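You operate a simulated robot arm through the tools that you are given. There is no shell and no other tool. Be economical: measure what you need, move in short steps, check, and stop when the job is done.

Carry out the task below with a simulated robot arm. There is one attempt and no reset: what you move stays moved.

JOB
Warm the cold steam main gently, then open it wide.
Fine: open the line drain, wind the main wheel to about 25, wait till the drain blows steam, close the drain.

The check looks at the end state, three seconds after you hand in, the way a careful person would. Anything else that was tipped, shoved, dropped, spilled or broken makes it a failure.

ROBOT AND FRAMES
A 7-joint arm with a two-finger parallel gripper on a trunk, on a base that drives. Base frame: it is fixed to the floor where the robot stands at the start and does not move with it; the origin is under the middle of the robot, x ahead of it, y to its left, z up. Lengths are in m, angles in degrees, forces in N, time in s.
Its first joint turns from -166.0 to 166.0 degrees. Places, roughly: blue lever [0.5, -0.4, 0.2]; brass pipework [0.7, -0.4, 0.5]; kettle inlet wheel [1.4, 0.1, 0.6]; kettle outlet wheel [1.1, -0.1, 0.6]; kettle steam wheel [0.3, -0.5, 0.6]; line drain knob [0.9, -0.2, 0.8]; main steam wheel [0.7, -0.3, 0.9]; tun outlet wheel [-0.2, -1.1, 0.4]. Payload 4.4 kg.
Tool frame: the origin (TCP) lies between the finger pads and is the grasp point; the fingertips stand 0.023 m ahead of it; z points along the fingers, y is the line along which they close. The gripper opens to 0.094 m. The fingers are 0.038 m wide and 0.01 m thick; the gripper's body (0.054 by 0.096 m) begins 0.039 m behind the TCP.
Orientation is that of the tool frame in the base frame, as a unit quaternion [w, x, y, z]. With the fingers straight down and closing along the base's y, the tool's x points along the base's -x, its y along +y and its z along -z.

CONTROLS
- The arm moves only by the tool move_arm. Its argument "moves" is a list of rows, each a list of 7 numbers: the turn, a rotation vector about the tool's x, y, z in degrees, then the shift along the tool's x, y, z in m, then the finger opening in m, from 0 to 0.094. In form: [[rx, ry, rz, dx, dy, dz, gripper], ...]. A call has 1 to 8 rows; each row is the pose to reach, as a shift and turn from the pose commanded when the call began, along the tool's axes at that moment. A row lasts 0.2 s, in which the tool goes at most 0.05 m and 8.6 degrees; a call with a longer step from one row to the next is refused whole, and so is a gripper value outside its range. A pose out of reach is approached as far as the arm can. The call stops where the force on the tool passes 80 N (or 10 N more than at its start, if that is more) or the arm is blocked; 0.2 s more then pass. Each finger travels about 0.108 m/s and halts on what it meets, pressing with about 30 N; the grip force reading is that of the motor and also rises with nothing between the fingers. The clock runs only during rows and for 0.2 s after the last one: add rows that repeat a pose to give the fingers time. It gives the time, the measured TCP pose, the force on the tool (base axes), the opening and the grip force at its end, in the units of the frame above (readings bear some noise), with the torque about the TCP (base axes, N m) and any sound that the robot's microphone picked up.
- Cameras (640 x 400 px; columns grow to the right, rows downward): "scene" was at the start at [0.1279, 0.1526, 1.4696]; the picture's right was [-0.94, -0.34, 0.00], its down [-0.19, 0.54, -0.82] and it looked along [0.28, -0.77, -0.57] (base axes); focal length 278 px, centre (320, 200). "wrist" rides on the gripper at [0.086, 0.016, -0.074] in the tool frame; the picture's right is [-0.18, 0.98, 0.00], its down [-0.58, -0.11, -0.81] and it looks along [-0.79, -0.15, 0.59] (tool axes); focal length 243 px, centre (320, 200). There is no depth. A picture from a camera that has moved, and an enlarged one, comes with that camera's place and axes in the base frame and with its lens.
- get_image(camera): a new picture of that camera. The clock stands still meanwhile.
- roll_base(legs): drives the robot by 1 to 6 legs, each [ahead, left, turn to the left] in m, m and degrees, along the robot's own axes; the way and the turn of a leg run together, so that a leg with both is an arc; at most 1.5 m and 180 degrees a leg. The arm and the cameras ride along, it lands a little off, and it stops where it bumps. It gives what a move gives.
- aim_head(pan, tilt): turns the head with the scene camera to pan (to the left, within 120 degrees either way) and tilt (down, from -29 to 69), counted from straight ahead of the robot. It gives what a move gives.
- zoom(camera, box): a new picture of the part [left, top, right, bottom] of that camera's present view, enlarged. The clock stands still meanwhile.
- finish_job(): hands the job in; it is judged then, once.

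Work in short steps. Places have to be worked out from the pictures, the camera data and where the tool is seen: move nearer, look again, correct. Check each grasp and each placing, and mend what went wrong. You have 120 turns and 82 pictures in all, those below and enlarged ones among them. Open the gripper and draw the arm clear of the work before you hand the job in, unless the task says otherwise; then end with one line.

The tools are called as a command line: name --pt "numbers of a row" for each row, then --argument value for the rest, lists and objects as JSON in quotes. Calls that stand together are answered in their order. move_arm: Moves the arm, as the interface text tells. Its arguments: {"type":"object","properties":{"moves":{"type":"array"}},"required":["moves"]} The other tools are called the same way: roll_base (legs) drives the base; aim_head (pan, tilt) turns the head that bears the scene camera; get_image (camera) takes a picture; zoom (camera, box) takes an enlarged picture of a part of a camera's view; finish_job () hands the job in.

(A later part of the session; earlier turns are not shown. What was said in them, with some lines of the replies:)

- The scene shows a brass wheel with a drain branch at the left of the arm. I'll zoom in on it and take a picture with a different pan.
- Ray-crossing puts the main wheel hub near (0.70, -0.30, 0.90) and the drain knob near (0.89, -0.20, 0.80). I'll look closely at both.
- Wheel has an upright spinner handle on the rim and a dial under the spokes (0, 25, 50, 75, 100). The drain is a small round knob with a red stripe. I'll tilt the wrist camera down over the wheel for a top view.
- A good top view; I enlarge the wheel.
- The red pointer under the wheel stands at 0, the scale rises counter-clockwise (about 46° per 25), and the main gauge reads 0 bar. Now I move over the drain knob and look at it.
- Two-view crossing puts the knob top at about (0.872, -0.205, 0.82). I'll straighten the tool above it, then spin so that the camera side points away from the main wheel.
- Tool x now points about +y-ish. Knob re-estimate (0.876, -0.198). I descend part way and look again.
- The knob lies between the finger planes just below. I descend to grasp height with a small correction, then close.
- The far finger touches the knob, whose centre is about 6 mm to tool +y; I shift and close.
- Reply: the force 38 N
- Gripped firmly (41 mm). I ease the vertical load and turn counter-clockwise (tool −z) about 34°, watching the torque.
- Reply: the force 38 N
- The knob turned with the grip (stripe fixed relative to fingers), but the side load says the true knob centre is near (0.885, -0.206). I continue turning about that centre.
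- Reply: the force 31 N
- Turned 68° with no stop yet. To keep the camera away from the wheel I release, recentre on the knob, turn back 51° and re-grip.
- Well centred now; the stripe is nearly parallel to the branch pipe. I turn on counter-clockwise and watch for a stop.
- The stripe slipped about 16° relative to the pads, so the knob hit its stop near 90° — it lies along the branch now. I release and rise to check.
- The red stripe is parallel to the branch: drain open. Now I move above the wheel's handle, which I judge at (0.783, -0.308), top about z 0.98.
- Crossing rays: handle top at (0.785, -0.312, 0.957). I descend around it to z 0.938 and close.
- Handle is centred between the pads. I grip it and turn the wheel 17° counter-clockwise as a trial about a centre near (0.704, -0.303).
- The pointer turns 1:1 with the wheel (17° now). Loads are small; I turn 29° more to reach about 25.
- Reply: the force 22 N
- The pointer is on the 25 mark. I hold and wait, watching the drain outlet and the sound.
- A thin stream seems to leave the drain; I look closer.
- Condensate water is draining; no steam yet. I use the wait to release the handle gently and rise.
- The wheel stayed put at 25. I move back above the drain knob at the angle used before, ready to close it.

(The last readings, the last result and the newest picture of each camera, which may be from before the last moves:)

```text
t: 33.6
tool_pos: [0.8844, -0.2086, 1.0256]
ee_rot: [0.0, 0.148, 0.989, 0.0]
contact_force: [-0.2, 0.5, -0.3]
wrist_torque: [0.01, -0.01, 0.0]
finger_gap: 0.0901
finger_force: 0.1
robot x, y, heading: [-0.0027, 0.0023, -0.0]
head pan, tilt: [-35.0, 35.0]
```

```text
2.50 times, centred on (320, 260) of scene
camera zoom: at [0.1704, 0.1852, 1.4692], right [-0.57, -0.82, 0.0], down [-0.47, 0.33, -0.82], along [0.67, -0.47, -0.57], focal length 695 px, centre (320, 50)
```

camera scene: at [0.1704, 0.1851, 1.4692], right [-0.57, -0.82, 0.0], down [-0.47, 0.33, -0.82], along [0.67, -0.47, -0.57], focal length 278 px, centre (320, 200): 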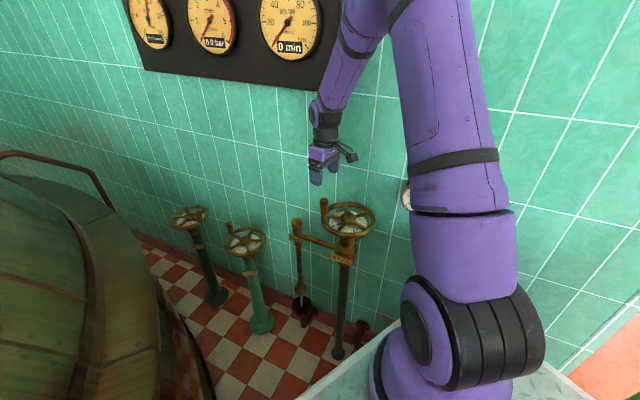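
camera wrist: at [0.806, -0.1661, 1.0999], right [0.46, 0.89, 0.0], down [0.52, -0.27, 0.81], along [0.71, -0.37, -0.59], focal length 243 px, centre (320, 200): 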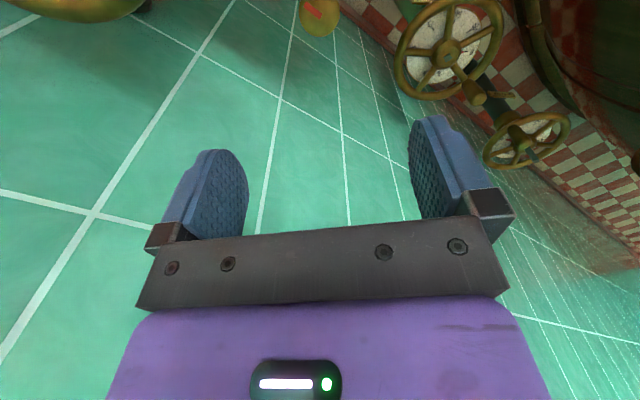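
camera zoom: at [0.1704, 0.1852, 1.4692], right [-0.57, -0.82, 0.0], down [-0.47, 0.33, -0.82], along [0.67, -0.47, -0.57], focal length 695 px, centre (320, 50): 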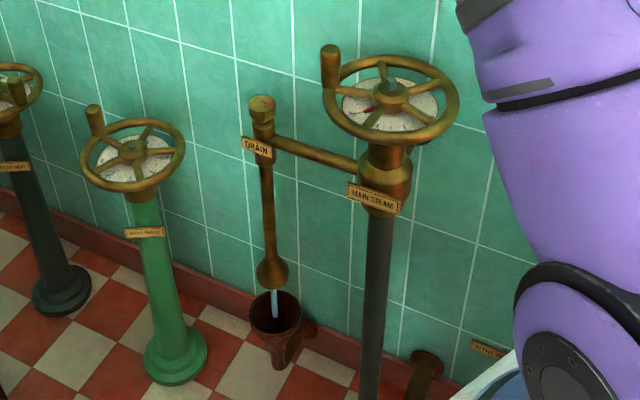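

Still water at the drain. I wait several seconds and look again.

move_arm --pt "0 0 0 0 0 0 0.09" --pt "0 0 0 0 0 0 0.09" --pt "0 0 0 0 0 0 0.09" --pt "0 0 0 0 0 0 0.09" --pt "0 0 0 0 0 0 0.09" --pt "0 0 0 0 0 0 0.09" --pt "0 0 0 0 0 0 0.09" --pt "0 0 0 0 0 0 0.09"

move_arm --pt "0 0 0 0 0 0 0.09" --pt "0 0 0 0 0 0 0.09" --pt "0 0 0 0 0 0 0.09" --pt "0 0 0 0 0 0 0.09" --pt "0 0 0 0 0 0 0.09" --pt "0 0 0 0 0 0 0.09" --pt "0 0 0 0 0 0 0.09" --pt "0 0 0 0 0 0 0.09"

move_arm --pt "0 0 0 0 0 0 0.09" --pt "0 0 0 0 0 0 0.09" --pt "0 0 0 0 0 0 0.09" --pt "0 0 0 0 0 0 0.09" --pt "0 0 0 0 0 0 0.09" --pt "0 0 0 0 0 0 0.09" --pt "0 0 0 0 0 0 0.09" --pt "0 0 0 0 0 0 0.09"

move_arm --pt "0 0 0 0 0 0 0.09" --pt "0 0 0 0 0 0 0.09" --pt "0 0 0 0 0 0 0.09" --pt "0 0 0 0 0 0 0.09" --pt "0 0 0 0 0 0 0.09" --pt "0 0 0 0 0 0 0.09" --pt "0 0 0 0 0 0 0.09" --pt "0 0 0 0 0 0 0.09"

get_image --camera "scene"

```text
t: 35.4
tool_pos: [0.8835, -0.2066, 1.0266]
ee_rot: [0.001, 0.147, 0.989, 0.0]
contact_force: [0.2, 0.1, 0.1]
wrist_torque: [0.01, -0.02, 0.01]
finger_gap: 0.0899
finger_force: 0.0
robot x, y, heading: [-0.0019, -0.0011, 0.3]
head pan, tilt: [-35.0, 35.0]
```

```text
t: 37.2
tool_pos: [0.8844, -0.2073, 1.0265]
ee_rot: [0.0, 0.147, 0.989, -0.001]
contact_force: [0.1, -0.3, -0.1]
wrist_torque: [0.0, -0.01, -0.01]
finger_gap: 0.0898
finger_force: 0.0
robot x, y, heading: [0.0019, 0.0025, 0.1]
head pan, tilt: [-35.0, 35.0]
```

```text
t: 39.0
tool_pos: [0.8837, -0.2066, 1.0263]
ee_rot: [-0.001, 0.147, 0.989, 0.0]
contact_force: [0.4, 0.3, 0.0]
wrist_torque: [0.0, 0.01, 0.0]
finger_gap: 0.0902
finger_force: 0.1
robot x, y, heading: [-0.0032, -0.0025, 0.1]
head pan, tilt: [-35.0, 35.0]
```

```text
t: 40.8
tool_pos: [0.8834, -0.2062, 1.0255]
ee_rot: [0.001, 0.148, 0.989, -0.001]
contact_force: [1.1, -0.4, 0.0]
wrist_torque: [-0.07, 0.03, 0.01]
finger_gap: 0.09
finger_force: 0.0
robot x, y, heading: [0.0026, 0.0001, -0.1]
head pan, tilt: [-35.0, 35.0]
```

```text
42 pictures are left
camera scene: at [0.1705, 0.1852, 1.4692], right [-0.57, -0.82, 0.0], down [-0.47, 0.33, -0.82], along [0.67, -0.47, -0.57], focal length 278 px, centre (320, 200)
```

scene: 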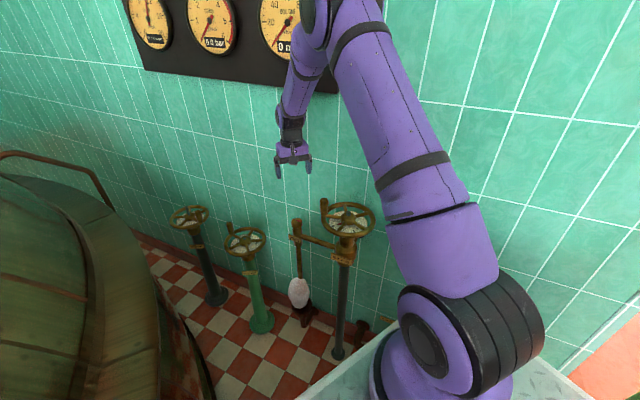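

A white plume now shows at the drain; I confirm closely while going down to the knob.

zoom --camera "scene" --box '[250, 250, 350, 350]'

move_arm --pt "0 0 0 0 0 0.05 0.085" --pt "0 0 0 0 0 0.1 0.085" --pt "0 0 0 0 0 0.15 0.085" --pt "0 0 0 0 0 0.18 0.085" --pt "0 0 0 0 0 0.208 0.085" --pt "0 0 0 0 0 0.208 0.085"

get_image --camera "wrist"

```text
4.00 times, centred on (300, 300) of scene
camera zoom: at [0.1705, 0.1852, 1.4692], right [-0.57, -0.82, 0.0], down [-0.47, 0.33, -0.82], along [0.67, -0.47, -0.57], focal length 1111 px, centre (400, -200)
```

zoom: 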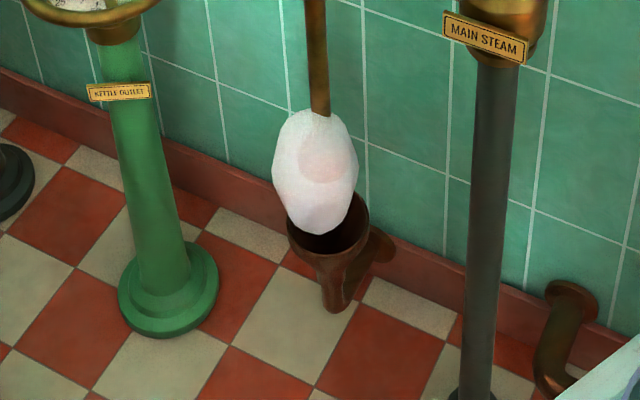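

```text
t: 42.2
tool_pos: [0.8838, -0.2074, 0.8176]
ee_rot: [0.0, 0.147, 0.989, -0.001]
contact_force: [0.0, 0.4, 0.4]
wrist_torque: [-0.03, -0.02, -0.01]
finger_gap: 0.085
finger_force: 0.0
robot x, y, heading: [0.0026, 0.0011, 0.2]
head pan, tilt: [-35.0, 35.0]
```

```text
40 pictures are left
camera wrist: at [0.8054, -0.1668, 0.8917], right [0.46, 0.89, 0.0], down [0.52, -0.27, 0.81], along [0.72, -0.37, -0.59], focal length 243 px, centre (320, 200)
```

wrist: 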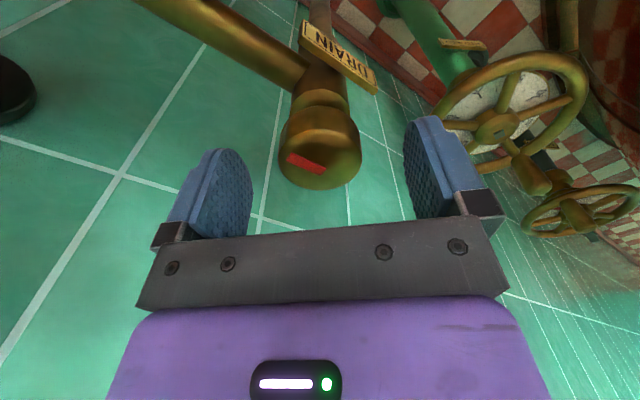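

Steam, no water, and the knob is centred. I grip and turn clockwise (tool +z) first 42°.

move_arm --pt "0 0 0 0 0 0 0.02" --pt "0 0 0 0 0 0 0.02" --pt "0 0 0 0 0 0 0.02" --pt "0 0 8.5 0 0 0 0.02" --pt "0 0 17 0 0 0 0.02" --pt "0 0 25.5 0 0 0 0.02" --pt "0 0 34 0 0 0 0.02" --pt "0 0 42.5 0 0 0 0.02"

move_arm --pt "0 0 8.5 0 0 0 0.02" --pt "0 0 17 0 0 0 0.02" --pt "0 0 25.5 0 0 0 0.02" --pt "0 0 34 0 0 0 0.02" --pt "0 0 42.5 0 0 0 0.02" --pt "0 0 51 0 0 0 0.02"

get_image --camera "wrist"

get_image --camera "scene"

```text
t: 44.0
tool_pos: [0.8828, -0.2076, 0.8186]
ee_rot: [0.0, 0.497, 0.868, -0.001]
contact_force: [-12.7, -1.7, -2.6]
wrist_torque: [0.07, 0.55, 0.04]
finger_gap: 0.0402
finger_force: 45.2
robot x, y, heading: [0.0005, -0.0022, 0.0]
head pan, tilt: [-35.0, 35.0]
```

```text
t: 45.4
tool_pos: [0.8807, -0.2068, 0.8176]
ee_rot: [-0.001, 0.822, 0.569, -0.001]
contact_force: [-42.1, -5.6, -5.2]
wrist_torque: [-0.09, 0.5, 1.27]
finger_gap: 0.0411
finger_force: 45.1
robot x, y, heading: [0.0009, 0.001, -0.0]
head pan, tilt: [-35.0, 35.0]
```

```text
39 pictures are left
camera wrist: at [0.9269, -0.132, 0.8918], right [0.86, -0.52, 0.0], down [-0.3, -0.51, 0.81], along [-0.42, -0.69, -0.59], focal length 243 px, centre (320, 200)
```

wrist: 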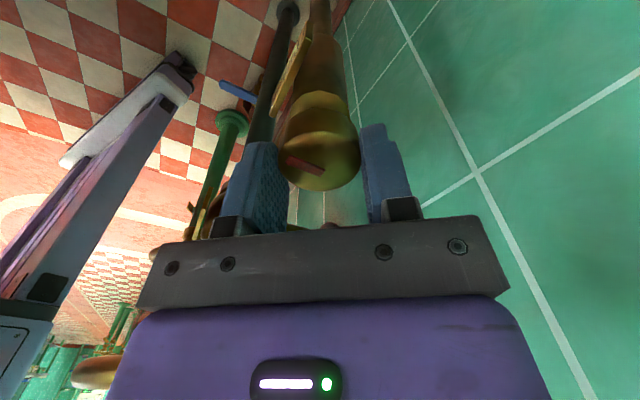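

```text
38 pictures are left
camera scene: at [0.1691, 0.185, 1.4694], right [-0.57, -0.82, 0.0], down [-0.47, 0.33, -0.82], along [0.67, -0.47, -0.57], focal length 278 px, centre (320, 200)
```

scene: 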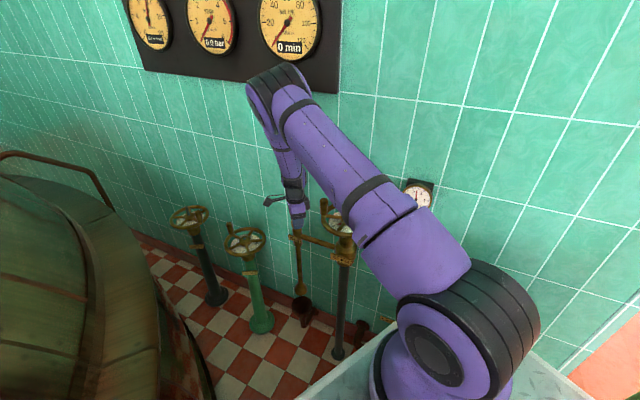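

The plume is gone and the torque shows the stop: drain closed. I check the outlet and gauge, then release and rise.

move_arm --pt "0 0 0 0 0 0 0.075" --pt "0 0 0 0 0 0 0.09" --pt "0 0 0 0 0 -0.04 0.09" --pt "0 0 0 0 0 -0.08 0.09" --pt "0 0 0 0 0 -0.12 0.09" --pt "0 0 0 0 0 -0.16 0.09" --pt "0 0 0 0 0 -0.2 0.09" --pt "0 0 0 0 0 -0.23 0.09"

zoom --camera "scene" --box '[240, 180, 440, 330]'

```text
t: 47.2
tool_pos: [0.8838, -0.2075, 1.0509]
ee_rot: [0.0, 0.821, 0.57, -0.001]
contact_force: [0.3, 0.1, 0.2]
wrist_torque: [-0.03, 0.02, 0.0]
finger_gap: 0.0901
finger_force: 0.1
robot x, y, heading: [-0.0027, 0.0003, 0.1]
head pan, tilt: [-35.0, 35.0]
```

```text
2.67 times, centred on (340, 255) of scene
camera zoom: at [0.1708, 0.1852, 1.4691], right [-0.57, -0.82, 0.0], down [-0.47, 0.33, -0.82], along [0.67, -0.47, -0.57], focal length 741 px, centre (267, 53)
```

zoom: 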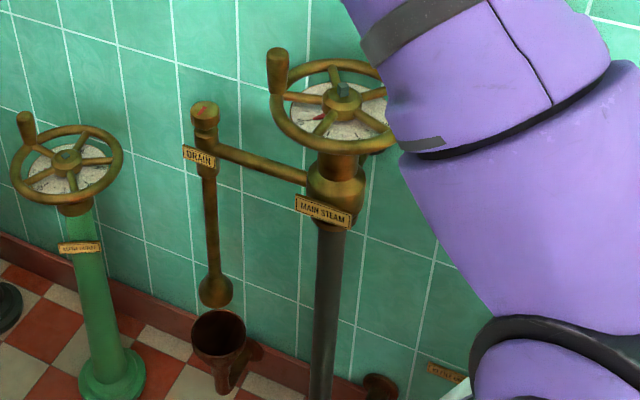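

Drain closed, stripe across again, no plume. Now I go back above the wheel handle (0.766, -0.250), with the tool turned so that I can follow the wheel round to 100.

move_arm --pt "0 0 6 -0.02 -0.024 0 0.09" --pt "0 0 12 -0.04 -0.048 0 0.09" --pt "0 0 18 -0.06 -0.072 0 0.09" --pt "0 0 23.6 -0.0804 -0.0959 0 0.09" --pt "0 0 23.6 -0.0804 -0.0959 0 0.09"

get_image --camera "wrist"

zoom --camera "scene" --box '[260, 130, 420, 230]'

```text
t: 48.4
tool_pos: [0.7656, -0.2495, 1.0481]
ee_rot: [0.0, 0.921, 0.389, 0.0]
contact_force: [-0.1, 0.4, 0.1]
wrist_torque: [-0.02, 0.01, -0.01]
finger_gap: 0.0904
finger_force: 0.0
robot x, y, heading: [0.0009, -0.0036, 0.0]
head pan, tilt: [-35.0, 35.0]
```

```text
36 pictures are left
camera wrist: at [0.8373, -0.1993, 1.1221], right [0.58, -0.82, 0.0], down [-0.48, -0.34, 0.81], along [-0.66, -0.47, -0.59], focal length 243 px, centre (320, 200)
```

wrist: 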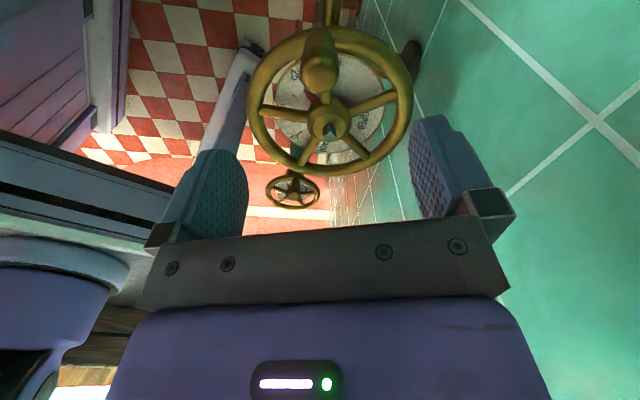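

```text
4.00 times, centred on (340, 180) of scene
camera zoom: at [0.1706, 0.1853, 1.4692], right [-0.57, -0.82, 0.0], down [-0.47, 0.33, -0.82], along [0.67, -0.47, -0.57], focal length 1111 px, centre (240, 280)
```

zoom: 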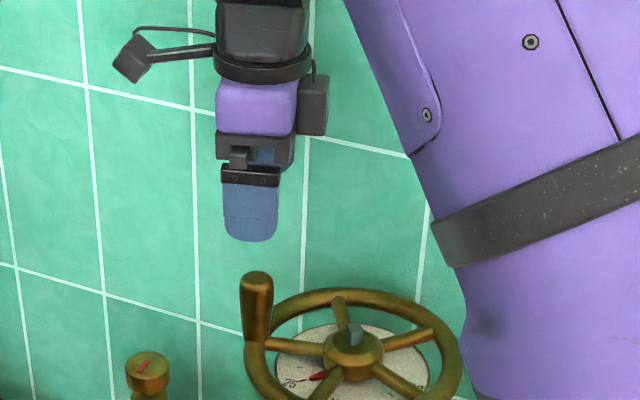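

Aligned over the handle. I descend and close loosely, then grip.

move_arm --pt "0 0 0 0 0 0.04 0.09" --pt "0 0 0 0 0 0.08 0.09" --pt "0 0 0 0 0 0.11 0.09" --pt "0 0 0 0 0 0.11 0.045" --pt "0 0 0 0 0 0.11 0.015" --pt "0 0 0 0 0 0.11 0.015"

get_image --camera "wrist"

```text
t: 49.8
tool_pos: [0.7653, -0.2501, 0.938]
ee_rot: [0.0, 0.921, 0.391, 0.0]
contact_force: [0.0, -1.5, -7.4]
wrist_torque: [0.72, -1.05, -0.01]
finger_gap: 0.027
finger_force: 45.1
robot x, y, heading: [0.0021, 0.0001, 0.1]
head pan, tilt: [-35.0, 35.0]
```

```text
34 pictures are left
camera wrist: at [0.8376, -0.1994, 1.0112], right [0.58, -0.82, 0.0], down [-0.48, -0.34, 0.81], along [-0.66, -0.47, -0.59], focal length 243 px, centre (320, 200)
```

wrist: 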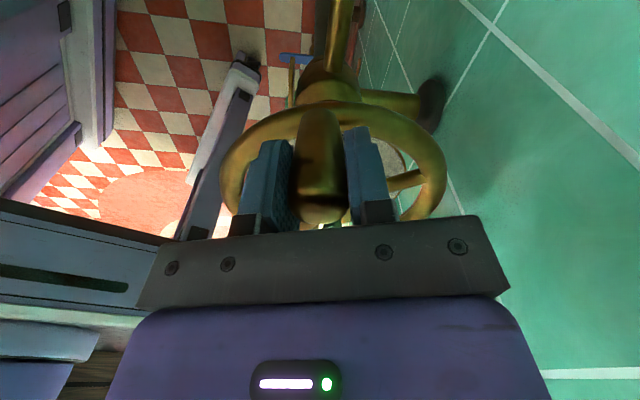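

Gripped at 27 mm. I turn the wheel 40° on, counter-clockwise, in 5° rows.

move_arm --pt "0 0 -5 0.0003 -0.007 0 0.015" --pt "0 0 -10 0.0001 -0.0141 0 0.015" --pt "0 0 -15 -0.0009 -0.0212 0 0.015" --pt "0 0 -20 -0.0024 -0.028 0 0.015" --pt "0 0 -25 -0.0045 -0.0348 0 0.015" --pt "0 0 -30 -0.0071 -0.0414 0 0.015" --pt "0 0 -35 -0.0104 -0.0476 0 0.015" --pt "0 0 -40 -0.0141 -0.0536 0 0.015"

get_image --camera "scene"

```text
t: 51.6
tool_pos: [0.7187, -0.2232, 0.9387]
ee_rot: [0.0, 0.732, 0.681, 0.001]
contact_force: [-0.4, -28.0, -21.8]
wrist_torque: [-0.26, 0.06, -0.06]
finger_gap: 0.0268
finger_force: 45.1
robot x, y, heading: [-0.0004, -0.0027, 0.2]
head pan, tilt: [-35.0, 35.0]
```

```text
33 pictures are left
camera scene: at [0.1713, 0.1838, 1.4693], right [-0.57, -0.82, 0.0], down [-0.47, 0.33, -0.82], along [0.67, -0.47, -0.57], focal length 278 px, centre (320, 200)
```

scene: 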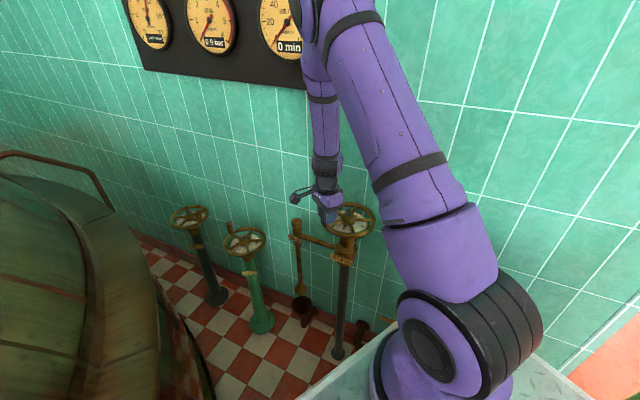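

Turned smoothly; an inward pull suggests the true centre is about 4 mm further to −y. I correct for it and turn another 40°.

move_arm --pt "0 0 -5 -0.0014 -0.0073 0 0.015" --pt "0 0 -10 -0.0036 -0.0147 0 0.015" --pt "0 0 -15 -0.0043 -0.0221 0 0.015" --pt "0 0 -20 -0.0057 -0.0293 0 0.015" --pt "0 0 -25 -0.0077 -0.0364 0 0.015" --pt "0 0 -30 -0.0102 -0.0433 0 0.015" --pt "0 0 -35 -0.0135 -0.0499 0 0.015" --pt "0 0 -40 -0.0172 -0.0562 0 0.015"

get_image --camera "scene"

get_image --camera "wrist"

```text
t: 53.4
tool_pos: [0.6621, -0.237, 0.9384]
ee_rot: [0.0, 0.454, 0.891, -0.001]
contact_force: [13.9, -9.7, -4.8]
wrist_torque: [0.55, 0.22, 0.06]
finger_gap: 0.027
finger_force: 45.1
robot x, y, heading: [-0.0021, -0.0006, 0.1]
head pan, tilt: [-35.0, 35.0]
```

```text
32 pictures are left
camera scene: at [0.1712, 0.1847, 1.4692], right [-0.57, -0.82, 0.0], down [-0.47, 0.33, -0.82], along [0.67, -0.47, -0.57], focal length 278 px, centre (320, 200)
```

scene: 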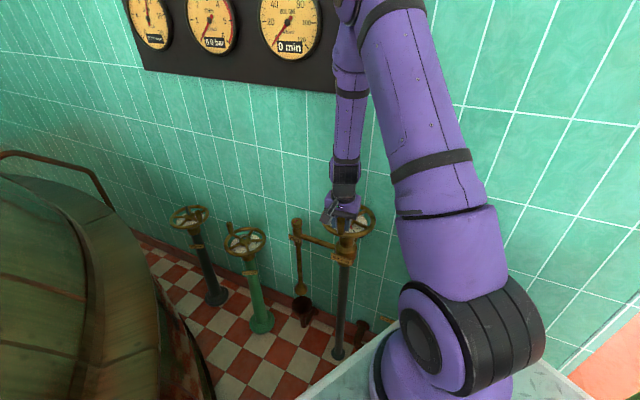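

```text
31 pictures are left
camera wrist: at [0.6236, -0.1573, 1.0121], right [0.9, 0.43, 0.0], down [0.25, -0.53, 0.81], along [0.35, -0.73, -0.59], focal length 243 px, centre (320, 200)
```

wrist: 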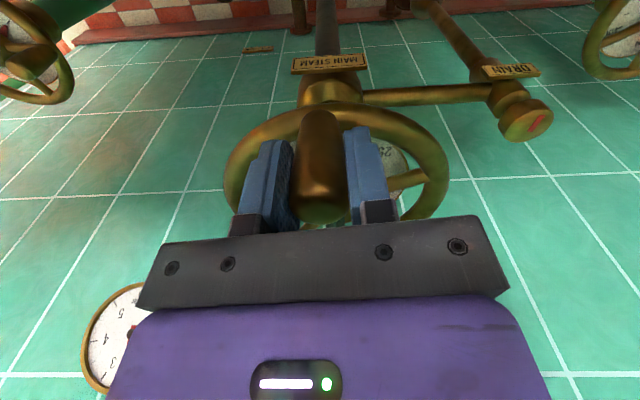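

At about 126° of turn (≈68%). Another 40° with a slight inward trim.

move_arm --pt "0 0 -5 -0.0009 -0.0073 0 0.015" --pt "0 0 -10 -0.0021 -0.0147 0 0.015" --pt "0 0 -15 -0.0033 -0.0221 0 0.015" --pt "0 0 -20 -0.0047 -0.0293 0 0.015" --pt "0 0 -25 -0.0067 -0.0364 0 0.015" --pt "0 0 -30 -0.0092 -0.0433 0 0.015" --pt "0 0 -35 -0.0125 -0.0499 0 0.015" --pt "0 0 -40 -0.0162 -0.0562 0 0.015"

get_image --camera "scene"

get_image --camera "wrist"

```text
t: 55.2
tool_pos: [0.6266, -0.2837, 0.9389]
ee_rot: [0.001, 0.122, 0.993, 0.0]
contact_force: [35.0, -7.6, -6.2]
wrist_torque: [0.07, -0.33, -0.02]
finger_gap: 0.0266
finger_force: 44.9
robot x, y, heading: [0.0019, 0.0011, 0.1]
head pan, tilt: [-35.0, 35.0]
```

```text
30 pictures are left
camera scene: at [0.1722, 0.1849, 1.469], right [-0.57, -0.82, 0.0], down [-0.47, 0.33, -0.82], along [0.67, -0.47, -0.57], focal length 278 px, centre (320, 200)
```

scene: 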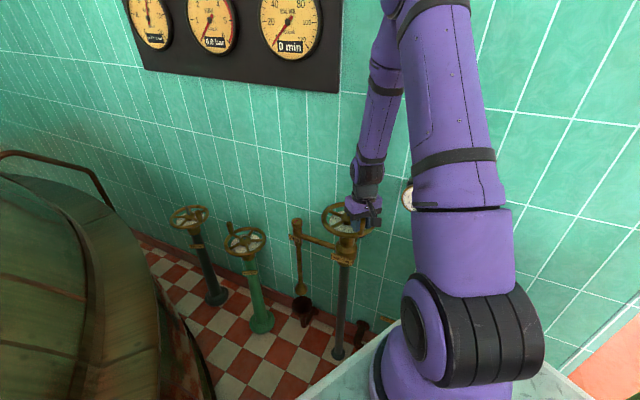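

```text
29 pictures are left
camera wrist: at [0.5465, -0.2459, 1.0122], right [0.41, 0.91, 0.0], down [0.54, -0.24, 0.81], along [0.73, -0.34, -0.59], focal length 243 px, centre (320, 200)
```

wrist: 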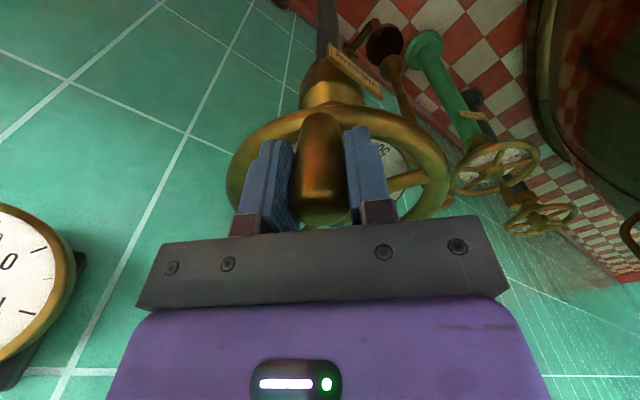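

About 166° (≈90%). I trim inward and turn on about 20° towards the end stop, watching forces.

move_arm --pt "0 0 -5 -0.0024 -0.0073 0 0.015" --pt "0 0 -10 -0.0046 -0.0147 0 0.015" --pt "0 0 -15 -0.0053 -0.0221 0 0.015" --pt "0 0 -20 -0.0067 -0.0293 0 0.015"

get_image --camera "scene"

zoom --camera "scene" --box '[290, 180, 410, 270]'

```text
t: 56.2
tool_pos: [0.6245, -0.304, 0.9368]
ee_rot: [-0.001, -0.057, 0.998, 0.002]
contact_force: [15.6, 70.4, -3.1]
wrist_torque: [-0.07, 0.3, -0.44]
finger_gap: 0.0451
finger_force: 33.7
robot x, y, heading: [0.0065, 0.0026, 0.3]
head pan, tilt: [-35.0, 35.0]
```

```text
28 pictures are left
camera scene: at [0.171, 0.1888, 1.4687], right [-0.57, -0.82, 0.0], down [-0.47, 0.33, -0.82], along [0.67, -0.47, -0.57], focal length 278 px, centre (320, 200)
```

scene: 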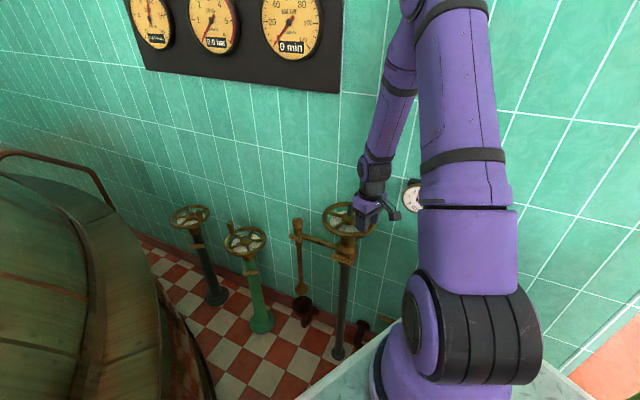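

```text
4.44 times, centred on (350, 225) of scene
camera zoom: at [0.171, 0.1888, 1.4687], right [-0.57, -0.82, 0.0], down [-0.47, 0.33, -0.82], along [0.67, -0.47, -0.57], focal length 1235 px, centre (187, 89)
```

zoom: 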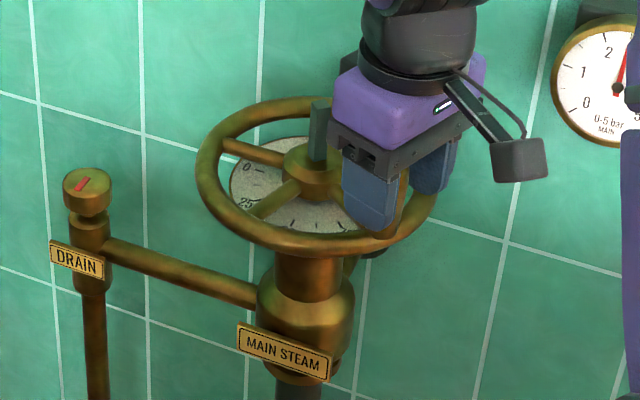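

70 N and the finger being pushed open: the wheel is at its end stop. I back off the push, open, and rise clear.

move_arm --pt "0 0 0 0 0.012 0 0.04" --pt "0 0 0 0 0.014 0 0.075" --pt "0 0 0 0 0.014 0 0.085" --pt "0 0 0 0 0.014 -0.04 0.085" --pt "0 0 0 0 0.014 -0.08 0.085" --pt "0 0 0 0 0.014 -0.12 0.085" --pt "0 0 0 0.03 0.014 -0.14 0.085" --pt "0 0 0 0.06 0.014 -0.16 0.085"

get_image --camera "wrist"

zoom --camera "scene" --box '[290, 180, 410, 270]'

```text
t: 58.0
tool_pos: [0.5639, -0.3042, 1.0963]
ee_rot: [0.0, -0.052, 0.999, 0.0]
contact_force: [0.2, 0.7, 0.1]
wrist_torque: [0.04, 0.06, 0.03]
finger_gap: 0.0848
finger_force: 0.0
robot x, y, heading: [-0.0008, -0.0004, -0.2]
head pan, tilt: [-35.0, 35.0]
```

```text
26 pictures are left
camera wrist: at [0.4766, -0.2975, 1.1713], right [0.08, 1.0, 0.0], down [0.59, -0.05, 0.81], along [0.8, -0.06, -0.59], focal length 243 px, centre (320, 200)
```

wrist: 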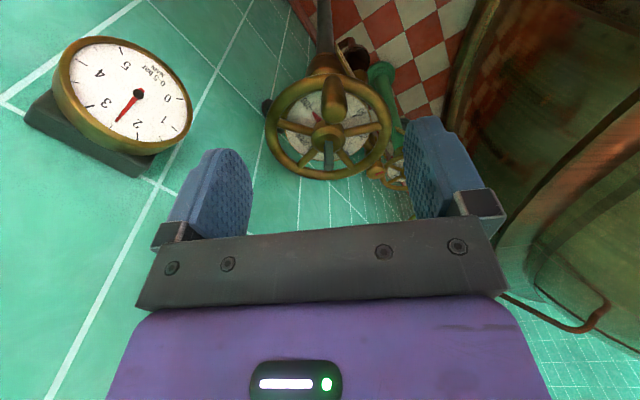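

```text
4.44 times, centred on (350, 225) of scene
camera zoom: at [0.1711, 0.1851, 1.4691], right [-0.57, -0.82, 0.0], down [-0.47, 0.33, -0.82], along [0.67, -0.47, -0.57], focal length 1235 px, centre (187, 89)
```

zoom: 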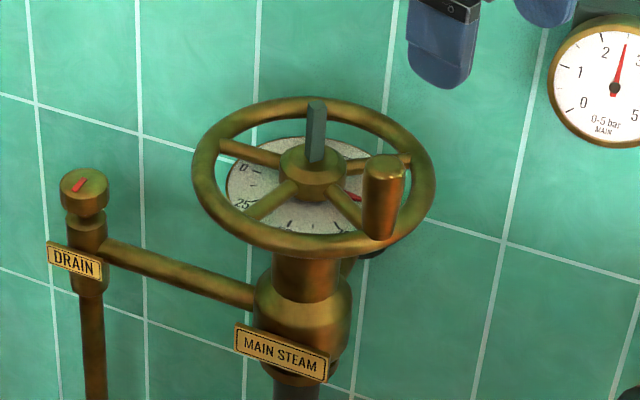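

Main pressure is about 2.5 bar. I check the pointer against 100.

zoom --camera "wrist" --box '[255, 65, 405, 185]'

zoom --camera "scene" --box '[325, 195, 385, 235]'

zoom --camera "scene" --box '[240, 180, 400, 340]'

```text
3.33 times, centred on (330, 125) of wrist
camera zoom: at [0.4766, -0.2975, 1.1713], right [0.08, 1.0, 0.0], down [0.59, -0.05, 0.81], along [0.8, -0.06, -0.59], focal length 809 px, centre (287, 450)
```

zoom: 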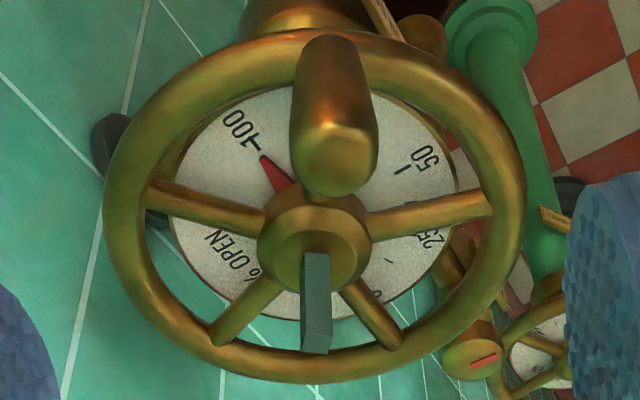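

```text
10.00 times, centred on (355, 215) of scene
camera zoom: at [0.1711, 0.1851, 1.4691], right [-0.57, -0.82, 0.0], down [-0.47, 0.33, -0.82], along [0.67, -0.47, -0.57], focal length 2779 px, centre (-30, 50)
```

zoom: 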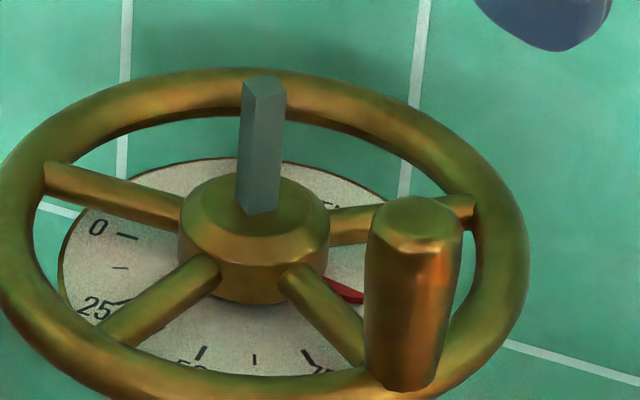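

```text
2.50 times, centred on (320, 260) of scene
camera zoom: at [0.1711, 0.1851, 1.4691], right [-0.57, -0.82, 0.0], down [-0.47, 0.33, -0.82], along [0.67, -0.47, -0.57], focal length 695 px, centre (320, 50)
```

zoom: 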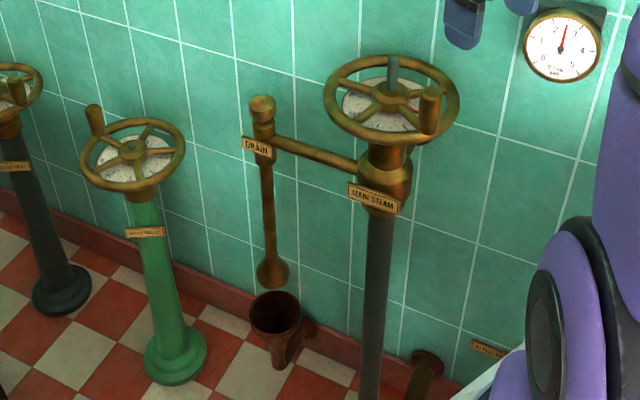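

I enlarge the pointer tip to check how close it is to the 100 tick.

zoom --camera "wrist" --box '[295, 80, 345, 130]'

```text
8.00 times, centred on (320, 105) of wrist
camera zoom: at [0.4766, -0.2975, 1.1713], right [0.08, 1.0, 0.0], down [0.59, -0.05, 0.81], along [0.8, -0.06, -0.59], focal length 1941 px, centre (320, 960)
```

zoom: 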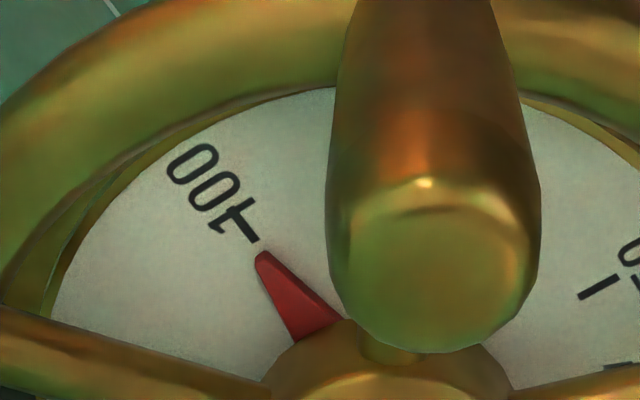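

The pointer sits on the 100 tick, the drain is closed and dry, and the main gauge reads about 2.5 bar. The gripper is open and clear, so I hand in.

finish_job

```text
The job is handed in.
```

The steam main was warmed at about 25 with the drain open until it blew steam; the drain is now closed, the main wheel is wide open at 100, and the main gauge reads about 2.5 bar.
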